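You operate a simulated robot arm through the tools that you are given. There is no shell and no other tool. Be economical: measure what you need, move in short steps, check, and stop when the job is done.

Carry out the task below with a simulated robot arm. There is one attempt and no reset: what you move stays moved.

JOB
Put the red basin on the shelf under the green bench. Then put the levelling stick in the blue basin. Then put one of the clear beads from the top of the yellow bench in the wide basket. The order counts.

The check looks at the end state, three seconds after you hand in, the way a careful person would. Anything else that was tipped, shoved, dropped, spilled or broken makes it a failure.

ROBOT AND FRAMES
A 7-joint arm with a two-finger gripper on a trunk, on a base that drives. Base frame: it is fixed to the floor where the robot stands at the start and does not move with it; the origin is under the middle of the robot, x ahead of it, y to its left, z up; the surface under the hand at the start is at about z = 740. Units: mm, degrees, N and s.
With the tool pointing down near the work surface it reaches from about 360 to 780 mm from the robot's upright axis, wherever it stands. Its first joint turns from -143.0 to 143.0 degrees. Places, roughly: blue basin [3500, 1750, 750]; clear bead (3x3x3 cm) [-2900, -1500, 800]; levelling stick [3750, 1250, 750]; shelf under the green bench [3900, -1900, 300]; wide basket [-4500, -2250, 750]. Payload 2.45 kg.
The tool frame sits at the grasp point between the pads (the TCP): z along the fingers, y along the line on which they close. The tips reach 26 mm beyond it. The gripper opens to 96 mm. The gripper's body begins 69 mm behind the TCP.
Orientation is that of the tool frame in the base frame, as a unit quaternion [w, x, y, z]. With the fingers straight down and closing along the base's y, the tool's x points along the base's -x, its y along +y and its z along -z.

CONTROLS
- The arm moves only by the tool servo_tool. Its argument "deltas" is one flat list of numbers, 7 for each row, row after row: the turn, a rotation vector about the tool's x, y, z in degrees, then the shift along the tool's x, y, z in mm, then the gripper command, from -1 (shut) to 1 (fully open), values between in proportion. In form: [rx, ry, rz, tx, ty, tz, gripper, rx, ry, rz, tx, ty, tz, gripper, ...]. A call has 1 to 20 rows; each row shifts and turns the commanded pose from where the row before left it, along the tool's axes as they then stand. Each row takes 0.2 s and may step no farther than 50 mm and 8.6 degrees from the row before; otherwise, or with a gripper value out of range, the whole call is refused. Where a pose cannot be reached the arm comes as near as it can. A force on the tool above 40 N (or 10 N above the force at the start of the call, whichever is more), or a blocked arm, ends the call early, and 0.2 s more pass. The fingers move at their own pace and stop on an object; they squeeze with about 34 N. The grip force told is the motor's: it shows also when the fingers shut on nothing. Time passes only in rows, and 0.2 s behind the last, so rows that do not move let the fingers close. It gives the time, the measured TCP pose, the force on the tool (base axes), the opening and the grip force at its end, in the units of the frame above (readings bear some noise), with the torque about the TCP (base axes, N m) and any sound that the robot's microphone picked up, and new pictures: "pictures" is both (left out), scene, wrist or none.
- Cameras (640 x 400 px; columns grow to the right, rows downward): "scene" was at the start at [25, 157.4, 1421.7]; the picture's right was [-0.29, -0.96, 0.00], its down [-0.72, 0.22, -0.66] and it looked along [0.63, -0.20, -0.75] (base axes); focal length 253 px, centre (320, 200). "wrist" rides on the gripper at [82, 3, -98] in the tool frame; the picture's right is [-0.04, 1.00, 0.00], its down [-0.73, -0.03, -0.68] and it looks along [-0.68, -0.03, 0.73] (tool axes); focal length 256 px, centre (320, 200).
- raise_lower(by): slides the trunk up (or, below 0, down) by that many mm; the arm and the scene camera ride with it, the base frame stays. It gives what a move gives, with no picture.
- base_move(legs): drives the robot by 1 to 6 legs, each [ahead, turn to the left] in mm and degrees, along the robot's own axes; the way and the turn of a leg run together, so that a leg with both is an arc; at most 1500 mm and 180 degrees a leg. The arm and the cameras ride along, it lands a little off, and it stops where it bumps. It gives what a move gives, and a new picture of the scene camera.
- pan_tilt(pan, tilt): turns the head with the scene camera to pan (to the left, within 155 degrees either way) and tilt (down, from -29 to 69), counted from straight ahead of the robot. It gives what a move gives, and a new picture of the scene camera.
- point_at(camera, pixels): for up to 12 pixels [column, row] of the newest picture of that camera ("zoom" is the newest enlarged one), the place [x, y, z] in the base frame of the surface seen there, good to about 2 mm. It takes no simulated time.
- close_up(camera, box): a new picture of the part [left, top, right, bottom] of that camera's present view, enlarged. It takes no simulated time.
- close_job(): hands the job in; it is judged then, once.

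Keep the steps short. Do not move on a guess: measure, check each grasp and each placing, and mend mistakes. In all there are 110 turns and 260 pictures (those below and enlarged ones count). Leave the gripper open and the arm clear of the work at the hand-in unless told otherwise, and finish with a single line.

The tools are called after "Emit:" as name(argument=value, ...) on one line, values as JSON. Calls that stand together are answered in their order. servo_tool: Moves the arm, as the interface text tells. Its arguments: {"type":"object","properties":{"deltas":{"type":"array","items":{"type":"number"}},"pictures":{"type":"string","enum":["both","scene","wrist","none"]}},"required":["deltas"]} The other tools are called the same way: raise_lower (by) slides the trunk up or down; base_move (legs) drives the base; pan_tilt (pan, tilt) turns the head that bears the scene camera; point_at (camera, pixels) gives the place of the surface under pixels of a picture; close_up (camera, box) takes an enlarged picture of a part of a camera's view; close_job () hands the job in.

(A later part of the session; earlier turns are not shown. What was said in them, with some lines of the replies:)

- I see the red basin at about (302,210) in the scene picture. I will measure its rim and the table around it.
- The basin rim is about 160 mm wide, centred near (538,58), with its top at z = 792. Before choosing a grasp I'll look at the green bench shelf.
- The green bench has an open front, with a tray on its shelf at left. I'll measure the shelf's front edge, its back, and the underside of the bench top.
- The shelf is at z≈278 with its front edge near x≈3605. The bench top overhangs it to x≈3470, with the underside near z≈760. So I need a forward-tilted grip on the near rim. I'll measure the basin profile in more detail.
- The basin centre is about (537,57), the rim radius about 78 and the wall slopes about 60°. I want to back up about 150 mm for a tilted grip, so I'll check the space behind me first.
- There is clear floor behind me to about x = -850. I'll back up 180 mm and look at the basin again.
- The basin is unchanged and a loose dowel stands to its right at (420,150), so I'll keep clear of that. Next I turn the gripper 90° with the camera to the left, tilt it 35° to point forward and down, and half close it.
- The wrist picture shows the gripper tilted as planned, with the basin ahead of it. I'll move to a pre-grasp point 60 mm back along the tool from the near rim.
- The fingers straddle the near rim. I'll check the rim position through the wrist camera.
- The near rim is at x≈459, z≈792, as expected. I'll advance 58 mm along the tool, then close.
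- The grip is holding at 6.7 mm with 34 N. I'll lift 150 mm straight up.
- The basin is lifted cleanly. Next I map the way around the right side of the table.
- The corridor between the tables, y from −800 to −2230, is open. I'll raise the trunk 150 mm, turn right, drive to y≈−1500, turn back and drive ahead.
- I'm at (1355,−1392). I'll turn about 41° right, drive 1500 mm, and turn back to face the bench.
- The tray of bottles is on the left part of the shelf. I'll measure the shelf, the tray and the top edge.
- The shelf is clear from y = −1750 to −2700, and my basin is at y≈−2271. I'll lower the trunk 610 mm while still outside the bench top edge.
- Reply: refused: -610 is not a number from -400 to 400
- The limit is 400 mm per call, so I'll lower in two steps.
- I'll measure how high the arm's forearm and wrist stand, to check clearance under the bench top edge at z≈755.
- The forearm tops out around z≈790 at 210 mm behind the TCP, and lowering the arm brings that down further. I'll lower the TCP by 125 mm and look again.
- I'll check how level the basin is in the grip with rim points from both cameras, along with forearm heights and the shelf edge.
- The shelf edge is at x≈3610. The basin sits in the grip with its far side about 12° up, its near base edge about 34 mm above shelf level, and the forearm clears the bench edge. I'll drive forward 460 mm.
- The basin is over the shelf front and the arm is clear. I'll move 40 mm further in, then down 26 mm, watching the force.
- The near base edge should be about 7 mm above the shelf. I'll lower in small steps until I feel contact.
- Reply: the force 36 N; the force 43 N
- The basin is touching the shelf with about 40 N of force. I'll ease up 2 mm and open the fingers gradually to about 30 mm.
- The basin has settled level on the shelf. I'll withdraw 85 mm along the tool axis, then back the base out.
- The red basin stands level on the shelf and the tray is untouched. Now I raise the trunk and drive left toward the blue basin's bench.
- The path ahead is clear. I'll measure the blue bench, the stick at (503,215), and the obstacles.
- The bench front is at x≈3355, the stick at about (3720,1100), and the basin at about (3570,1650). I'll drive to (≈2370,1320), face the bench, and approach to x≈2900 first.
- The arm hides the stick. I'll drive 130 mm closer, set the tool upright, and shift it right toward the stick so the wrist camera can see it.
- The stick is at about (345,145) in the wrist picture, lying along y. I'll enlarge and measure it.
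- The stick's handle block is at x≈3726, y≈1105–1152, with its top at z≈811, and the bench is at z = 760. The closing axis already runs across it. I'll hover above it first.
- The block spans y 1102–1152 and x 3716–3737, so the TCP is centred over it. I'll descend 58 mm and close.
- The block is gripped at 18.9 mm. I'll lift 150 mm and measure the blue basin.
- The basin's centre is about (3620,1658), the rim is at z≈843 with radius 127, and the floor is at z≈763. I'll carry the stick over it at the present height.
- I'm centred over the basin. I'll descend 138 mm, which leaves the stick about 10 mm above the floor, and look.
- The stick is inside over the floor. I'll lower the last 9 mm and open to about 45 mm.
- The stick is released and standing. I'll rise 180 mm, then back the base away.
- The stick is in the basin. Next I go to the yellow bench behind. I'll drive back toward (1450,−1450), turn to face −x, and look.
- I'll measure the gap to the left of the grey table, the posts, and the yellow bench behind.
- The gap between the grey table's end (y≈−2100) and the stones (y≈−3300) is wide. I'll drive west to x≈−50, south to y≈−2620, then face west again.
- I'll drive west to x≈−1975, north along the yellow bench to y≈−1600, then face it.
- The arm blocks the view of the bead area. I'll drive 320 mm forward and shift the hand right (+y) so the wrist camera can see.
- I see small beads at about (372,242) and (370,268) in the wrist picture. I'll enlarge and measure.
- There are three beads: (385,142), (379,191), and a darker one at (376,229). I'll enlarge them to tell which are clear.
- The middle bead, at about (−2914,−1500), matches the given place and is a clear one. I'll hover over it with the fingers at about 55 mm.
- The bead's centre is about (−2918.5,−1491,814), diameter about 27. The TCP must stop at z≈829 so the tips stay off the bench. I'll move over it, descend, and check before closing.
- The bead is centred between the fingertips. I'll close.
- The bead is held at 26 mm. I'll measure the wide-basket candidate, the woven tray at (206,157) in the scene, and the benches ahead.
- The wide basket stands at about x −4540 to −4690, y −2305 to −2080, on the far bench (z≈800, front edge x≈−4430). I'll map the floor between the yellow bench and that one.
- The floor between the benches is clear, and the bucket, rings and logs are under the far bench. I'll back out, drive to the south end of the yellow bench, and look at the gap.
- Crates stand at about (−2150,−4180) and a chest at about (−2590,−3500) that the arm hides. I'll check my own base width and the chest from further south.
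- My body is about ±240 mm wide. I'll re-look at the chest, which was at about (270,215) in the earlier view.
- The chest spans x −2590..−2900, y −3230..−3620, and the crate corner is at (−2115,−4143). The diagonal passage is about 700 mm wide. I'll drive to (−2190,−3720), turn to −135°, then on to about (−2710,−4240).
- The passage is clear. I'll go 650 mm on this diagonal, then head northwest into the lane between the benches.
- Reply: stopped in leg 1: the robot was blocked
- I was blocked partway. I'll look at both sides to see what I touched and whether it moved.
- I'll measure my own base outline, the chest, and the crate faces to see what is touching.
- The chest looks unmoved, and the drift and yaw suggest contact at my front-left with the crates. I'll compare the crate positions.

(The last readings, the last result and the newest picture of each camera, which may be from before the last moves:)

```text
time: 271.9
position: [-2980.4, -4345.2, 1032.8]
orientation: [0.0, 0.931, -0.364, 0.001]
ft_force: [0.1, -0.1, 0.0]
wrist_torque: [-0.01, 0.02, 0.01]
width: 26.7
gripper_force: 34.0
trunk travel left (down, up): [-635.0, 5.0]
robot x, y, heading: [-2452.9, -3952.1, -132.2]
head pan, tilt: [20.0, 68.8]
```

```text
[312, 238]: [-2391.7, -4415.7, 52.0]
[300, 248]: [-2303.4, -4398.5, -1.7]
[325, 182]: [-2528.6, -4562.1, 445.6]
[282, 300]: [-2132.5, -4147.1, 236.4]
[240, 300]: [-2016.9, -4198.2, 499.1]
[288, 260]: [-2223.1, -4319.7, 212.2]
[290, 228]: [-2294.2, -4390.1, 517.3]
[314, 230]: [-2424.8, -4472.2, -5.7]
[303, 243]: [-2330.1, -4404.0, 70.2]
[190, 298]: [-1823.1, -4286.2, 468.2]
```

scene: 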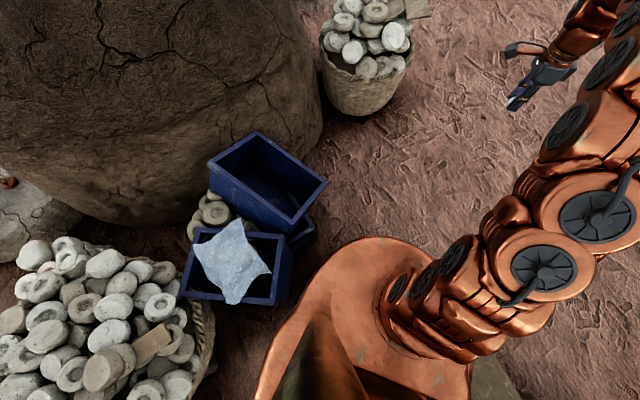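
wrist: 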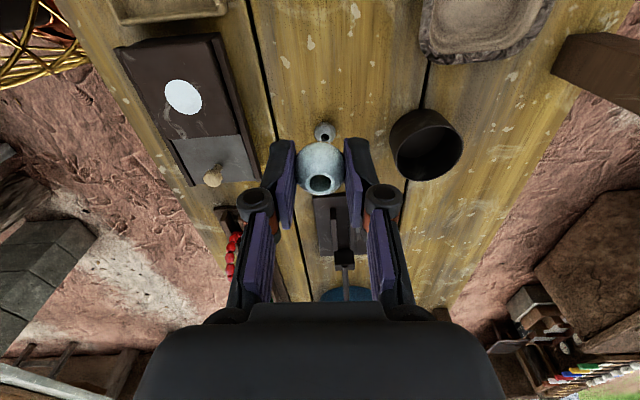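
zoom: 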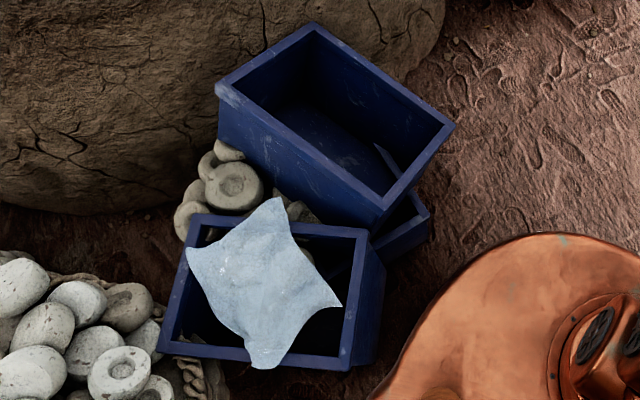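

Neither the chest nor the crates have shifted. Turning a few degrees right frees both possible contacts, so I'll do that alone first, then creep forward.

Emit:
base_move(legs=[[0, -7]])

Emit:
base_move(legs=[[120, 0]])

```text
time: 272.9
position: [-3024.1, -4277.3, 1031.6]
orientation: [0.001, 0.906, -0.422, 0.0]
ft_force: [0.5, 0.7, 0.2]
wrist_torque: [0.02, 0.01, 0.03]
width: 26.6
gripper_force: 33.9
trunk travel left (down, up): [-635.0, 5.0]
robot x, y, heading: [-2452.8, -3948.1, -139.5]
head pan, tilt: [20.0, 68.8]
```

scene: 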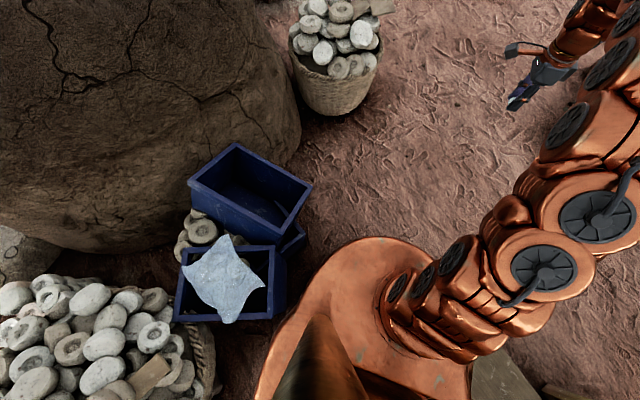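

```text
time: 273.6
position: [-3029.5, -4283.8, 1034.1]
orientation: [0.002, 0.908, -0.418, -0.001]
ft_force: [0.0, 0.8, -1.0]
wrist_torque: [0.0, -0.01, 0.0]
width: 26.6
gripper_force: 34.9
trunk travel left (down, up): [-635.0, 5.0]
robot x, y, heading: [-2461.5, -3951.7, -139.1]
head pan, tilt: [20.0, 68.8]
stopped in leg 1: the robot was blocked; the commanded pose is now the measured one
```

scene: 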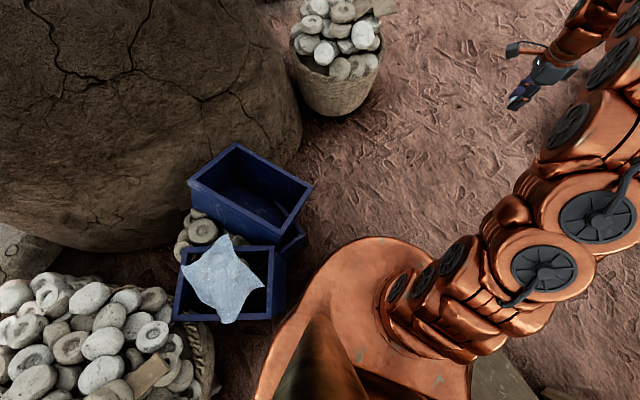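

I'm still blocked, so something hidden by the arm may lie ahead. I'll back up 300 mm, turn right 30°, and look past the arm.

Emit:
base_move(legs=[[-300, 0], [0, -25]])

Emit:
pan_tilt(pan=20, tilt=45)

Emit:
servo_tool(deltas=[0, 0, 0, 0, 0, 0, -1], pictures="wrist")

```text
time: 276.9
position: [-2892.4, -3821.1, 1032.5]
orientation: [0.0, 0.798, -0.603, -0.001]
ft_force: [0.3, 0.4, -0.6]
wrist_torque: [0.03, 0.01, 0.01]
width: 26.7
gripper_force: 34.4
trunk travel left (down, up): [-635.0, 5.0]
robot x, y, heading: [-2235.7, -3751.7, -163.5]
head pan, tilt: [20.0, 68.8]
```

scene: 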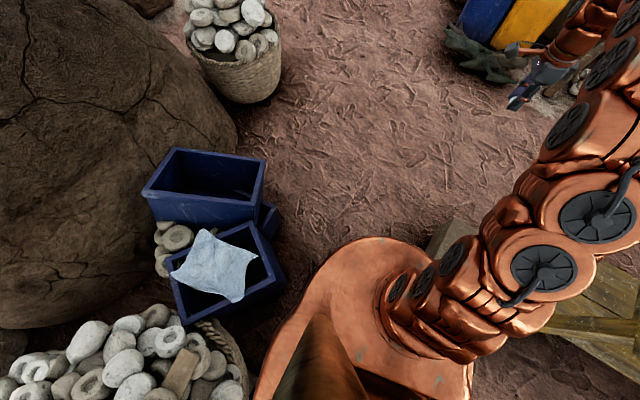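

```text
time: 277.8
position: [-2893.8, -3820.2, 1033.9]
orientation: [0.0, 0.798, -0.602, -0.002]
ft_force: [0.7, 0.6, -0.1]
wrist_torque: [-0.01, -0.02, 0.02]
width: 26.7
gripper_force: 33.8
trunk travel left (down, up): [-635.0, 5.0]
robot x, y, heading: [-2239.5, -3756.6, -163.5]
head pan, tilt: [20.0, 45.0]
```

scene: 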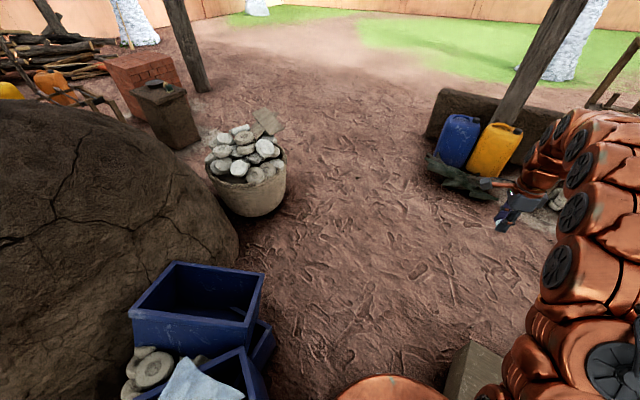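

```text
time: 278.2
position: [-2893.1, -3820.2, 1032.6]
orientation: [0.001, 0.798, -0.603, -0.001]
ft_force: [0.0, 0.5, -0.1]
wrist_torque: [0.0, 0.01, -0.02]
width: 27.0
gripper_force: 33.7
trunk travel left (down, up): [-635.0, 5.0]
robot x, y, heading: [-2235.1, -3754.5, -163.5]
head pan, tilt: [20.0, 45.0]
```

wrist: 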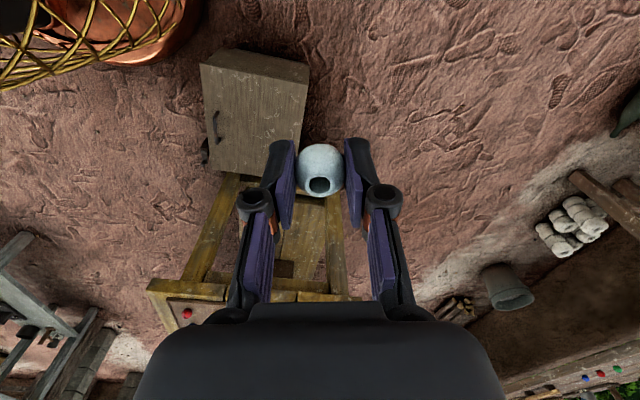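

The floor ahead is empty, but the wrist picture shows my own golden lattice skirt, which is wider than the body above. I'll measure its extent.

Emit:
point_at(camera="wrist", pixels=[[180, 10], [165, 45], [120, 55], [80, 70], [40, 72], [10, 88], [205, 160], [300, 70], [210, 70], [268, 170]])

Emit:
close_up(camera="wrist", box=[0, 0, 320, 200])

```text
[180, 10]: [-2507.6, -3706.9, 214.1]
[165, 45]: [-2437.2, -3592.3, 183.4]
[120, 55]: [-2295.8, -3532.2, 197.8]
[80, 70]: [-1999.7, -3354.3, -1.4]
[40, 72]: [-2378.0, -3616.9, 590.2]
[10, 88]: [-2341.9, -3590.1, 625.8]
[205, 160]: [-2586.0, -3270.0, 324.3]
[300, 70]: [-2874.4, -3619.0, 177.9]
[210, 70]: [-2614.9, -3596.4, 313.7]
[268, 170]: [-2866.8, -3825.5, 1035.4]
```

```text
2.00 times, centred on (160, 100) of wrist
```

zoom: 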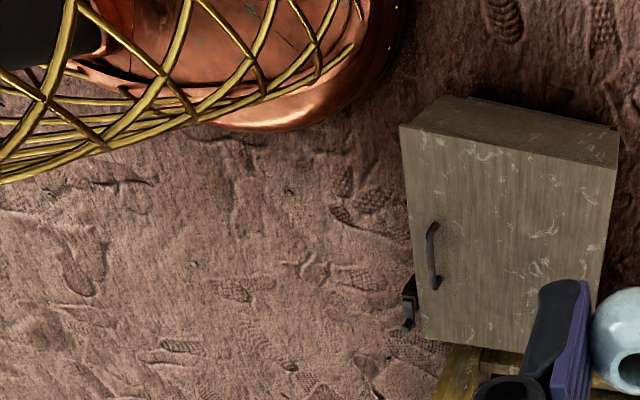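

The base is about ±240 mm wide and 280 mm long, and the crates seem to collide wider than they look. I'll use a line closer to the chest instead: go to (−2330,−3885), face due west, and pass at y≈−3885.

Emit:
base_move(legs=[[0, 39], [160, 0], [0, -55.5]])

```text
time: 283.9
position: [-2976.9, -3768.7, 1033.1]
orientation: [0.0, 0.707, -0.707, -0.001]
ft_force: [0.0, -0.2, -0.3]
wrist_torque: [-0.02, -0.01, 0.0]
width: 26.6
gripper_force: 33.9
trunk travel left (down, up): [-635.0, 5.0]
robot x, y, heading: [-2326.4, -3888.4, -179.5]
head pan, tilt: [20.0, 45.0]
```

scene: 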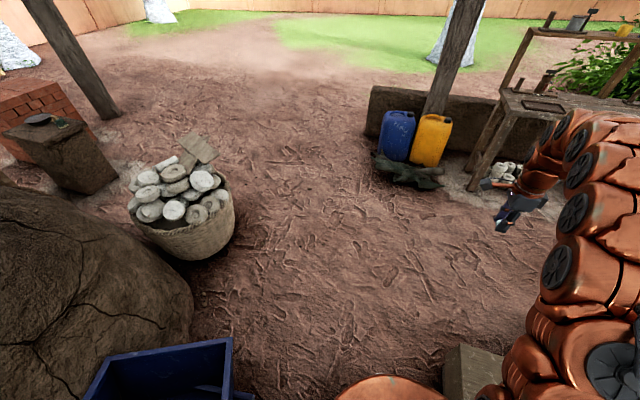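

I'm on the line with heading 180°. I'll advance 150 mm as a test, then continue.

Emit:
base_move(legs=[[200, 0]])

```text
time: 285.5
position: [-3179.6, -3771.9, 1034.1]
orientation: [0.0, 0.708, -0.707, -0.001]
ft_force: [0.1, -1.1, 0.2]
wrist_torque: [0.01, 0.01, -0.05]
width: 26.7
gripper_force: 34.1
trunk travel left (down, up): [-635.0, 5.0]
robot x, y, heading: [-2526.3, -3888.7, -179.4]
head pan, tilt: [20.0, 45.0]
```

scene: 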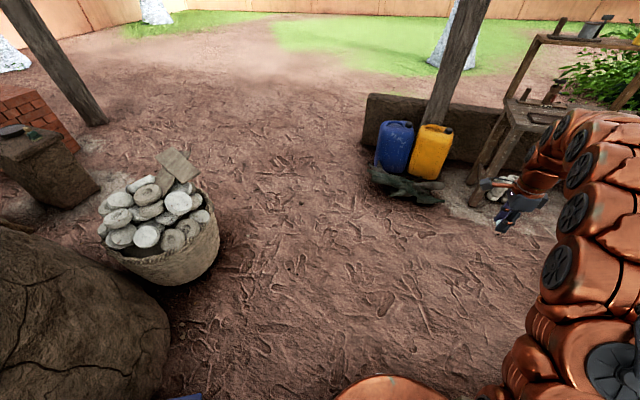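

That was free. I'll continue west to x≈−3600, turn north, and drive up the lane in stages.

Emit:
base_move(legs=[[1070, 0], [0, -90.5]])

Emit:
pan_tilt(pan=15, tilt=40)

Emit:
point_at(camera="scene", pixels=[[100, 150], [200, 150], [300, 150], [100, 250], [200, 250], [300, 250], [400, 250], [250, 350], [400, 150], [500, 200]])

```text
time: 294.9
position: [-3499.2, -3251.5, 1033.1]
orientation: [0.0, -0.005, 1.0, 0.002]
ft_force: [-0.6, -0.2, -0.7]
wrist_torque: [0.02, -0.03, -0.05]
width: 26.7
gripper_force: 33.9
trunk travel left (down, up): [-635.0, 5.0]
robot x, y, heading: [-3608.6, -3902.9, 91.1]
head pan, tilt: [20.0, 45.0]
```

scene: 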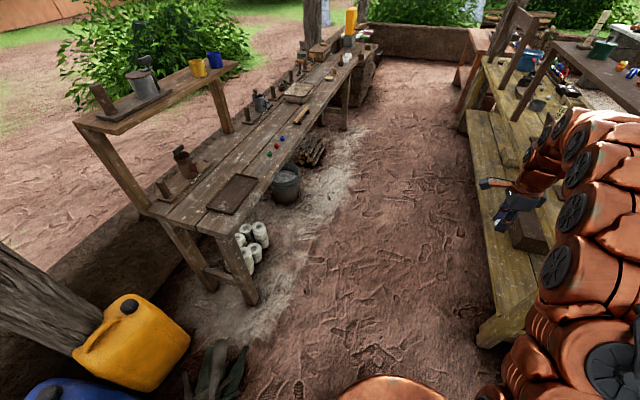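

```text
time: 295.5
position: [-3498.4, -3251.1, 1034.2]
orientation: [0.001, -0.005, 1.0, 0.001]
ft_force: [-0.6, -0.4, -0.4]
wrist_torque: [0.0, -0.02, 0.0]
width: 26.5
gripper_force: 34.4
trunk travel left (down, up): [-635.0, 5.0]
robot x, y, heading: [-3609.1, -3904.2, 90.9]
head pan, tilt: [15.0, 40.0]
```

scene: 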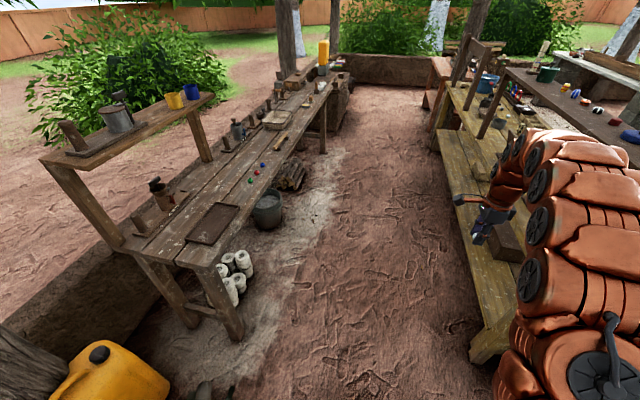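

```text
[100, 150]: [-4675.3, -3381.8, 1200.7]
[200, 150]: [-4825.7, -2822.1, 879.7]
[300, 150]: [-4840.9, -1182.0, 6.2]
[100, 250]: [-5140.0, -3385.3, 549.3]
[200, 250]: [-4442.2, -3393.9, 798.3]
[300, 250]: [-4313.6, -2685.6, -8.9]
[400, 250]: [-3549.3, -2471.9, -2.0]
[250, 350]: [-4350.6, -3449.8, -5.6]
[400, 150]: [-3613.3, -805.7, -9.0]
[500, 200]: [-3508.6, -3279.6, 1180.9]
```

Emit:
point_at(camera="scene", pixels=[[475, 355], [455, 205], [450, 150], [480, 330], [240, 335], [232, 265], [270, 120], [262, 205], [470, 120], [205, 395]])

```text
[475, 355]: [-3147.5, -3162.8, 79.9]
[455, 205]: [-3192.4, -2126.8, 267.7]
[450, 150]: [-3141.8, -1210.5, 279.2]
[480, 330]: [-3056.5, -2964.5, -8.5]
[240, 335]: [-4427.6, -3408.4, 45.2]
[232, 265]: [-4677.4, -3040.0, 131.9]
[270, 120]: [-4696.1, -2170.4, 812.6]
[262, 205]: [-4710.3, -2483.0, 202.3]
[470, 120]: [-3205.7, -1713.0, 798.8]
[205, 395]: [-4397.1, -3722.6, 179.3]
```

The lane runs from x≈−3200 to −4427. I'll drive north with a slight left lean to (≈−3770,−2310), then face west.

Emit:
base_move(legs=[[0, 5], [1500, 0], [100, 0], [0, 84]])

Emit:
pan_tilt(pan=10, tilt=45)

Emit:
close_up(camera="scene", box=[160, 60, 480, 260])

```text
time: 307.8
position: [-4423.3, -2185.4, 1034.5]
orientation: [-0.002, -0.701, 0.713, 0.003]
ft_force: [0.6, -0.3, -0.7]
wrist_torque: [0.01, -0.01, 0.01]
width: 26.6
gripper_force: 34.4
trunk travel left (down, up): [-635.0, 5.0]
robot x, y, heading: [-3774.5, -2315.3, 179.6]
head pan, tilt: [15.0, 40.0]
```

scene: 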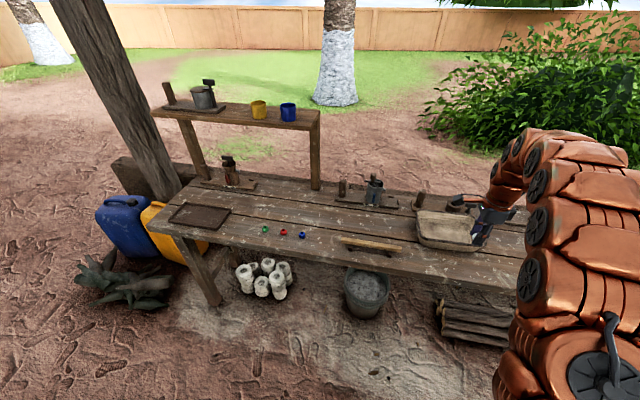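

```text
time: 308.4
position: [-4423.2, -2186.8, 1034.0]
orientation: [0.0, -0.701, 0.713, 0.002]
ft_force: [0.4, -0.6, 0.3]
wrist_torque: [0.02, -0.02, -0.01]
width: 27.2
gripper_force: 34.2
trunk travel left (down, up): [-635.0, 5.0]
robot x, y, heading: [-3775.9, -2312.9, 179.6]
head pan, tilt: [10.0, 45.0]
```

scene: 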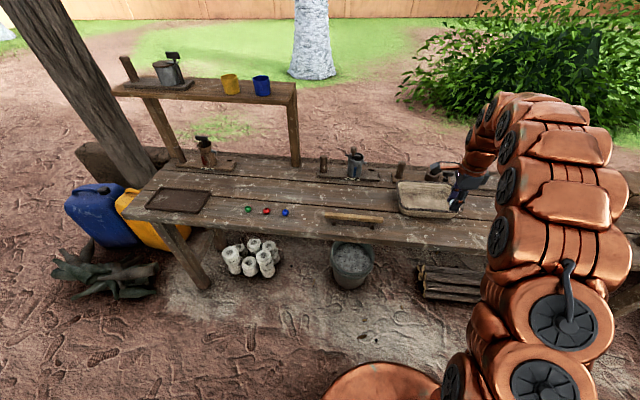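

```text
2.00 times, centred on (320, 160) of scene
```

zoom: 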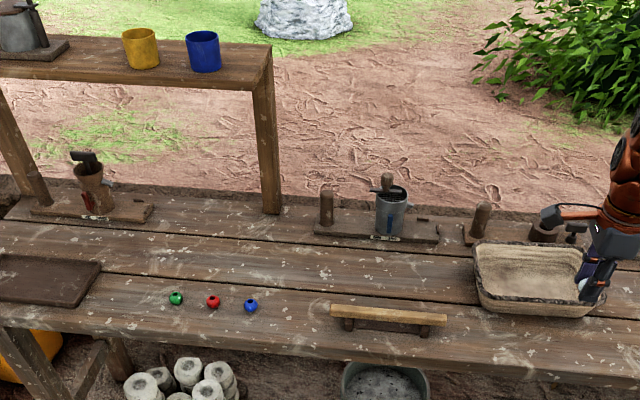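

I'll measure the basket interior and drive closer.

Emit:
point_at(camera="zoom", pixels=[[475, 250], [484, 297], [580, 250], [590, 303], [530, 275], [520, 262], [550, 290], [545, 310], [500, 280], [520, 320], [590, 240], [555, 232]])

Emit:
base_move(legs=[[140, 0]])

Emit:
servo_tool(deltas=[0, 0, 0, 0, 0, 0, -1], pictures="wrist")

```text
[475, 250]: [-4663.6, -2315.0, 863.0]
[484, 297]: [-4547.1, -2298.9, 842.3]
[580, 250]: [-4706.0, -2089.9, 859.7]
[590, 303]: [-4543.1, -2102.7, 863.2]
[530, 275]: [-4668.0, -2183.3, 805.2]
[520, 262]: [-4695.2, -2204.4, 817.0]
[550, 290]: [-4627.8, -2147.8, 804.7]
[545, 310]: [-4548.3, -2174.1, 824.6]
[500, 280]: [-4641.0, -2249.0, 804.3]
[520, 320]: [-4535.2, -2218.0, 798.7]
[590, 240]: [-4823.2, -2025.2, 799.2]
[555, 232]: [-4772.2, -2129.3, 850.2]
```

```text
time: 309.8
position: [-4563.7, -2186.6, 1034.1]
orientation: [-0.001, -0.702, 0.713, 0.002]
ft_force: [0.1, -0.4, -0.5]
wrist_torque: [0.02, 0.02, -0.02]
width: 26.4
gripper_force: 34.2
trunk travel left (down, up): [-635.0, 5.0]
robot x, y, heading: [-3913.7, -2312.1, 179.6]
head pan, tilt: [10.0, 45.0]
```

scene: 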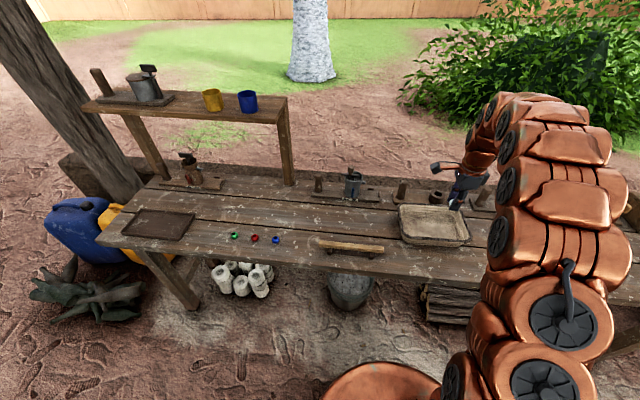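

```text
time: 310.1
position: [-4564.4, -2186.3, 1034.2]
orientation: [-0.002, -0.701, 0.713, 0.002]
ft_force: [0.1, -0.2, -1.4]
wrist_torque: [0.03, 0.0, 0.0]
width: 26.7
gripper_force: 33.8
trunk travel left (down, up): [-635.0, 5.0]
robot x, y, heading: [-3919.8, -2311.5, 179.8]
head pan, tilt: [10.0, 45.0]
```

wrist: 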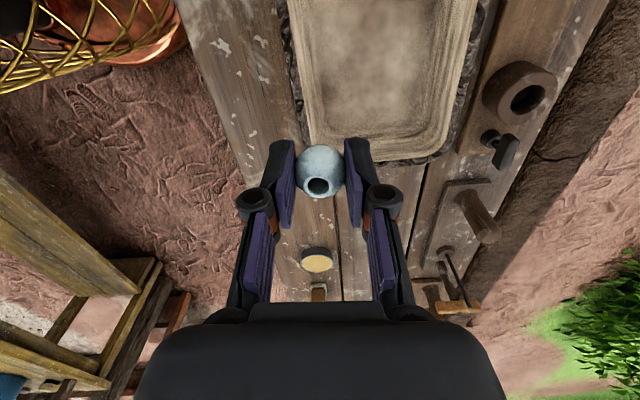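

The basket's rim spans x −4540..−4710, y −2315..−2090, with the rim at z≈863 and the floor at z≈804. I'll drive 60 mm closer and centre the bead over it.

Emit:
base_move(legs=[[60, 0]])

Emit:
servo_tool(deltas=[0, 0, 0, 17, 0, 30, -1, 0, 0, 0, 0, 0, 40, -1, 0, 0, 0, 0, 0, 40, -1, 0, 0, 0, 0, 0, 0, -1])

```text
time: 311.1
position: [-4625.1, -2186.4, 1034.5]
orientation: [-0.001, -0.702, 0.712, 0.001]
ft_force: [-0.1, -0.3, 0.4]
wrist_torque: [0.02, 0.01, -0.01]
width: 26.8
gripper_force: 34.0
trunk travel left (down, up): [-635.0, 5.0]
robot x, y, heading: [-3972.9, -2312.3, 179.7]
head pan, tilt: [10.0, 45.0]
```

scene: 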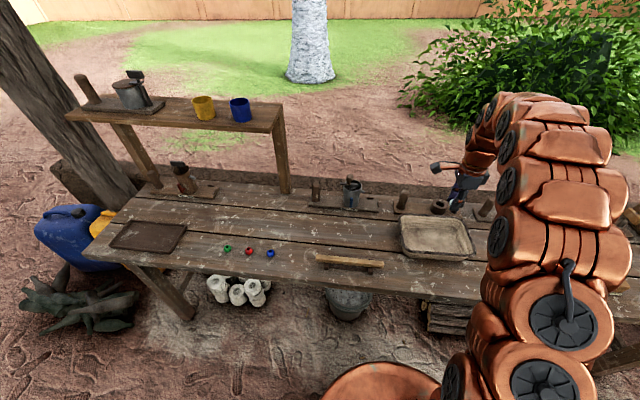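

```text
time: 312.1
position: [-4623.7, -2200.7, 922.7]
orientation: [-0.001, -0.701, 0.713, 0.002]
ft_force: [-0.1, 1.2, -0.3]
wrist_torque: [0.0, 0.01, 0.01]
width: 26.7
gripper_force: 34.1
trunk travel left (down, up): [-635.0, 5.0]
robot x, y, heading: [-3974.6, -2309.0, 179.6]
head pan, tilt: [10.0, 45.0]
```

scene: 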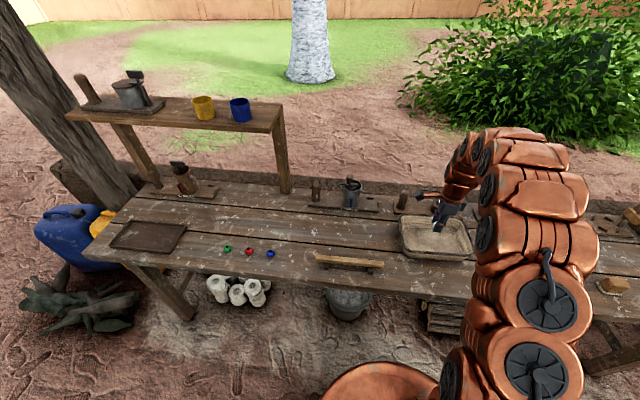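
wrist: 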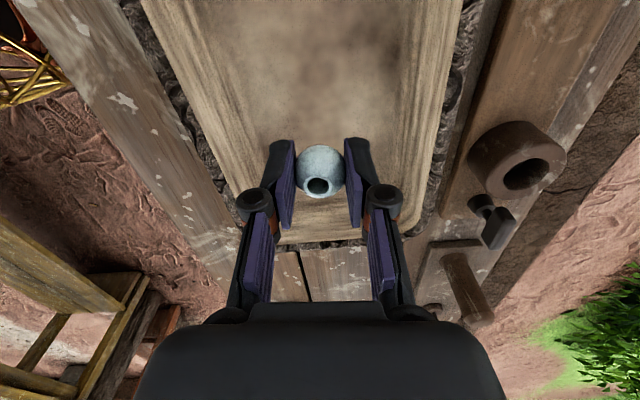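

The bead is inside the basket outline. I'll descend 84 mm, so the bead is a few mm above the floor, and release gently.

Emit:
servo_tool(deltas=[0, 0, 0, 0, 0, 30, -1, 0, 0, 0, 0, 0, 30, -1, 0, 0, 0, 0, 0, 15, -1, 0, 0, 0, 0, 0, 9, -1, 0, 0, 0, 0, 0, 0, -1], pictures="wrist")

Emit:
servo_tool(deltas=[0, 0, 0, 0, 0, 0, -0.4, 0, 0, 0, 0, 0, 0, -0.2, 0, 0, 0, 0, 0, 0, 0, 0, 0, 0, 0, 0, 0, 0, 0, 0, 0, 0, 0, 0, 0], pictures="wrist")

```text
time: 313.3
position: [-4624.8, -2202.3, 839.4]
orientation: [0.0, -0.702, 0.713, 0.002]
ft_force: [-0.2, -0.8, -0.1]
wrist_torque: [-0.01, -0.01, 0.04]
width: 26.6
gripper_force: 34.3
trunk travel left (down, up): [-635.0, 5.0]
robot x, y, heading: [-3975.9, -2311.1, 179.8]
head pan, tilt: [10.0, 45.0]
```

wrist: 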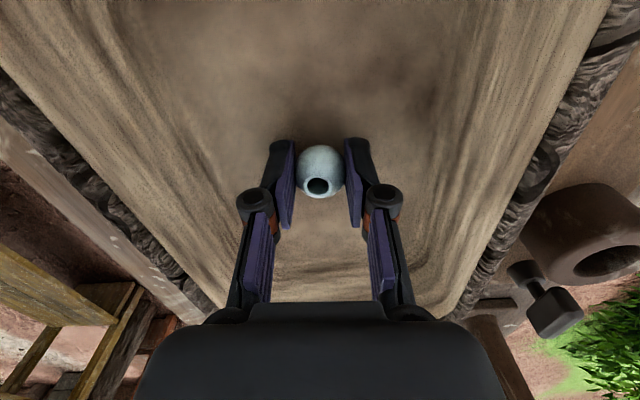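

```text
time: 314.5
position: [-4623.9, -2201.2, 840.1]
orientation: [-0.001, -0.701, 0.713, 0.002]
ft_force: [0.5, -0.1, -0.4]
wrist_torque: [0.0, 0.02, 0.02]
width: 48.0
gripper_force: 0.0
trunk travel left (down, up): [-635.0, 5.0]
robot x, y, heading: [-3973.5, -2311.7, 179.7]
head pan, tilt: [10.0, 45.0]
```

wrist: 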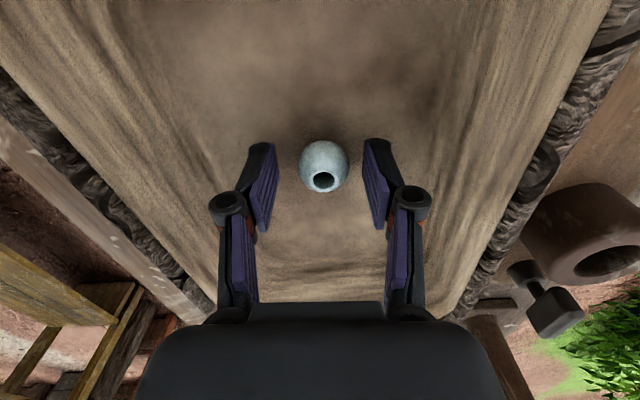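

The bead rests on the basket floor. I'll rise 200 mm, open fully, and back the base away a little.

Emit:
servo_tool(deltas=[0, 0, 0, 0, 0, -20, 0, 0, 0, 0, 0, 0, -40, 0, 0, 0, 0, 0, 0, -45, 0, 0, 0, 0, 0, 0, -45, 0.5, 0, 0, 0, 0, 0, -50, 1, 0, 0, 0, 0, 0, 0, 1, 0, 0, 0, 0, 0, 0, 1], pictures="wrist")

Emit:
base_move(legs=[[-250, 0]])

Emit:
close_up(camera="scene", box=[340, 150, 500, 250])

```text
time: 316.1
position: [-4625.5, -2201.6, 1040.7]
orientation: [0.0, -0.702, 0.712, 0.002]
ft_force: [1.0, 0.0, 0.6]
wrist_torque: [0.0, -0.01, -0.01]
width: 95.9
gripper_force: 0.0
trunk travel left (down, up): [-635.0, 5.0]
robot x, y, heading: [-3974.0, -2315.2, 179.8]
head pan, tilt: [10.0, 45.0]
```

wrist: 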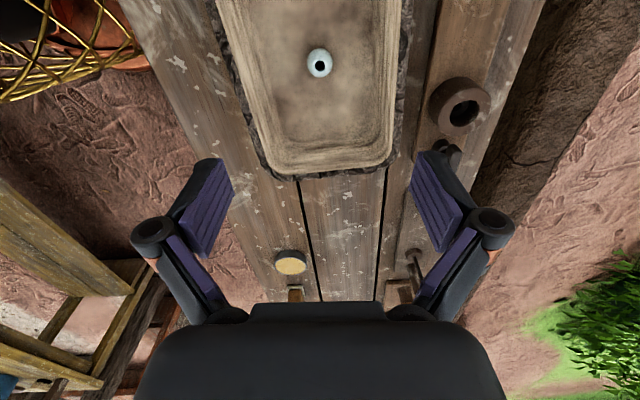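

```text
time: 317.9
position: [-4377.1, -2203.2, 1040.8]
orientation: [0.0, -0.702, 0.713, 0.001]
ft_force: [-0.1, 1.1, -0.2]
wrist_torque: [0.0, 0.03, -0.01]
width: 96.0
gripper_force: 0.1
trunk travel left (down, up): [-635.0, 5.0]
robot x, y, heading: [-3724.5, -2314.3, 179.5]
head pan, tilt: [10.0, 45.0]
```

scene: 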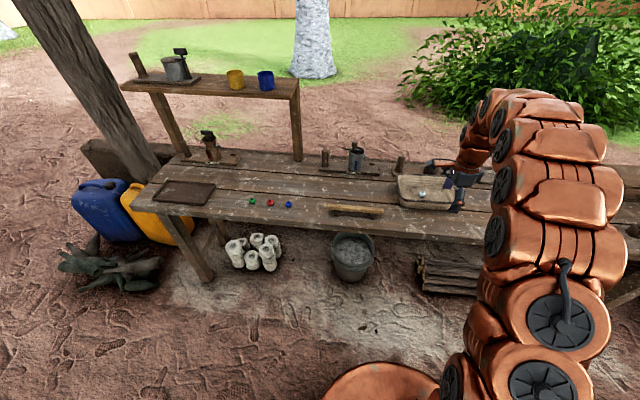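

```text
4.00 times, centred on (420, 200) of scene
```

zoom: 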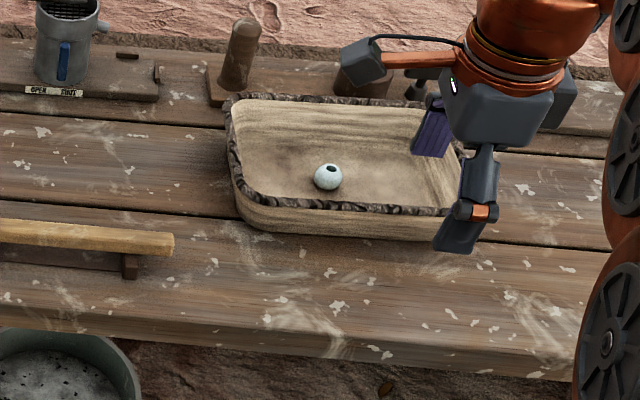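

The bead lies in the wide basket. The gripper is open and the arm is clear. I'm handing in.

Emit:
close_job()

```text
The job is handed in.
```

The job is handed in: the red basin is on the shelf under the green bench, the levelling stick is in the blue basin, and a clear bead is in the wide basket, done in that order; on the drive to the basket the base was blocked twice beside the blue crates and a chest, and neither looked moved when I checked.
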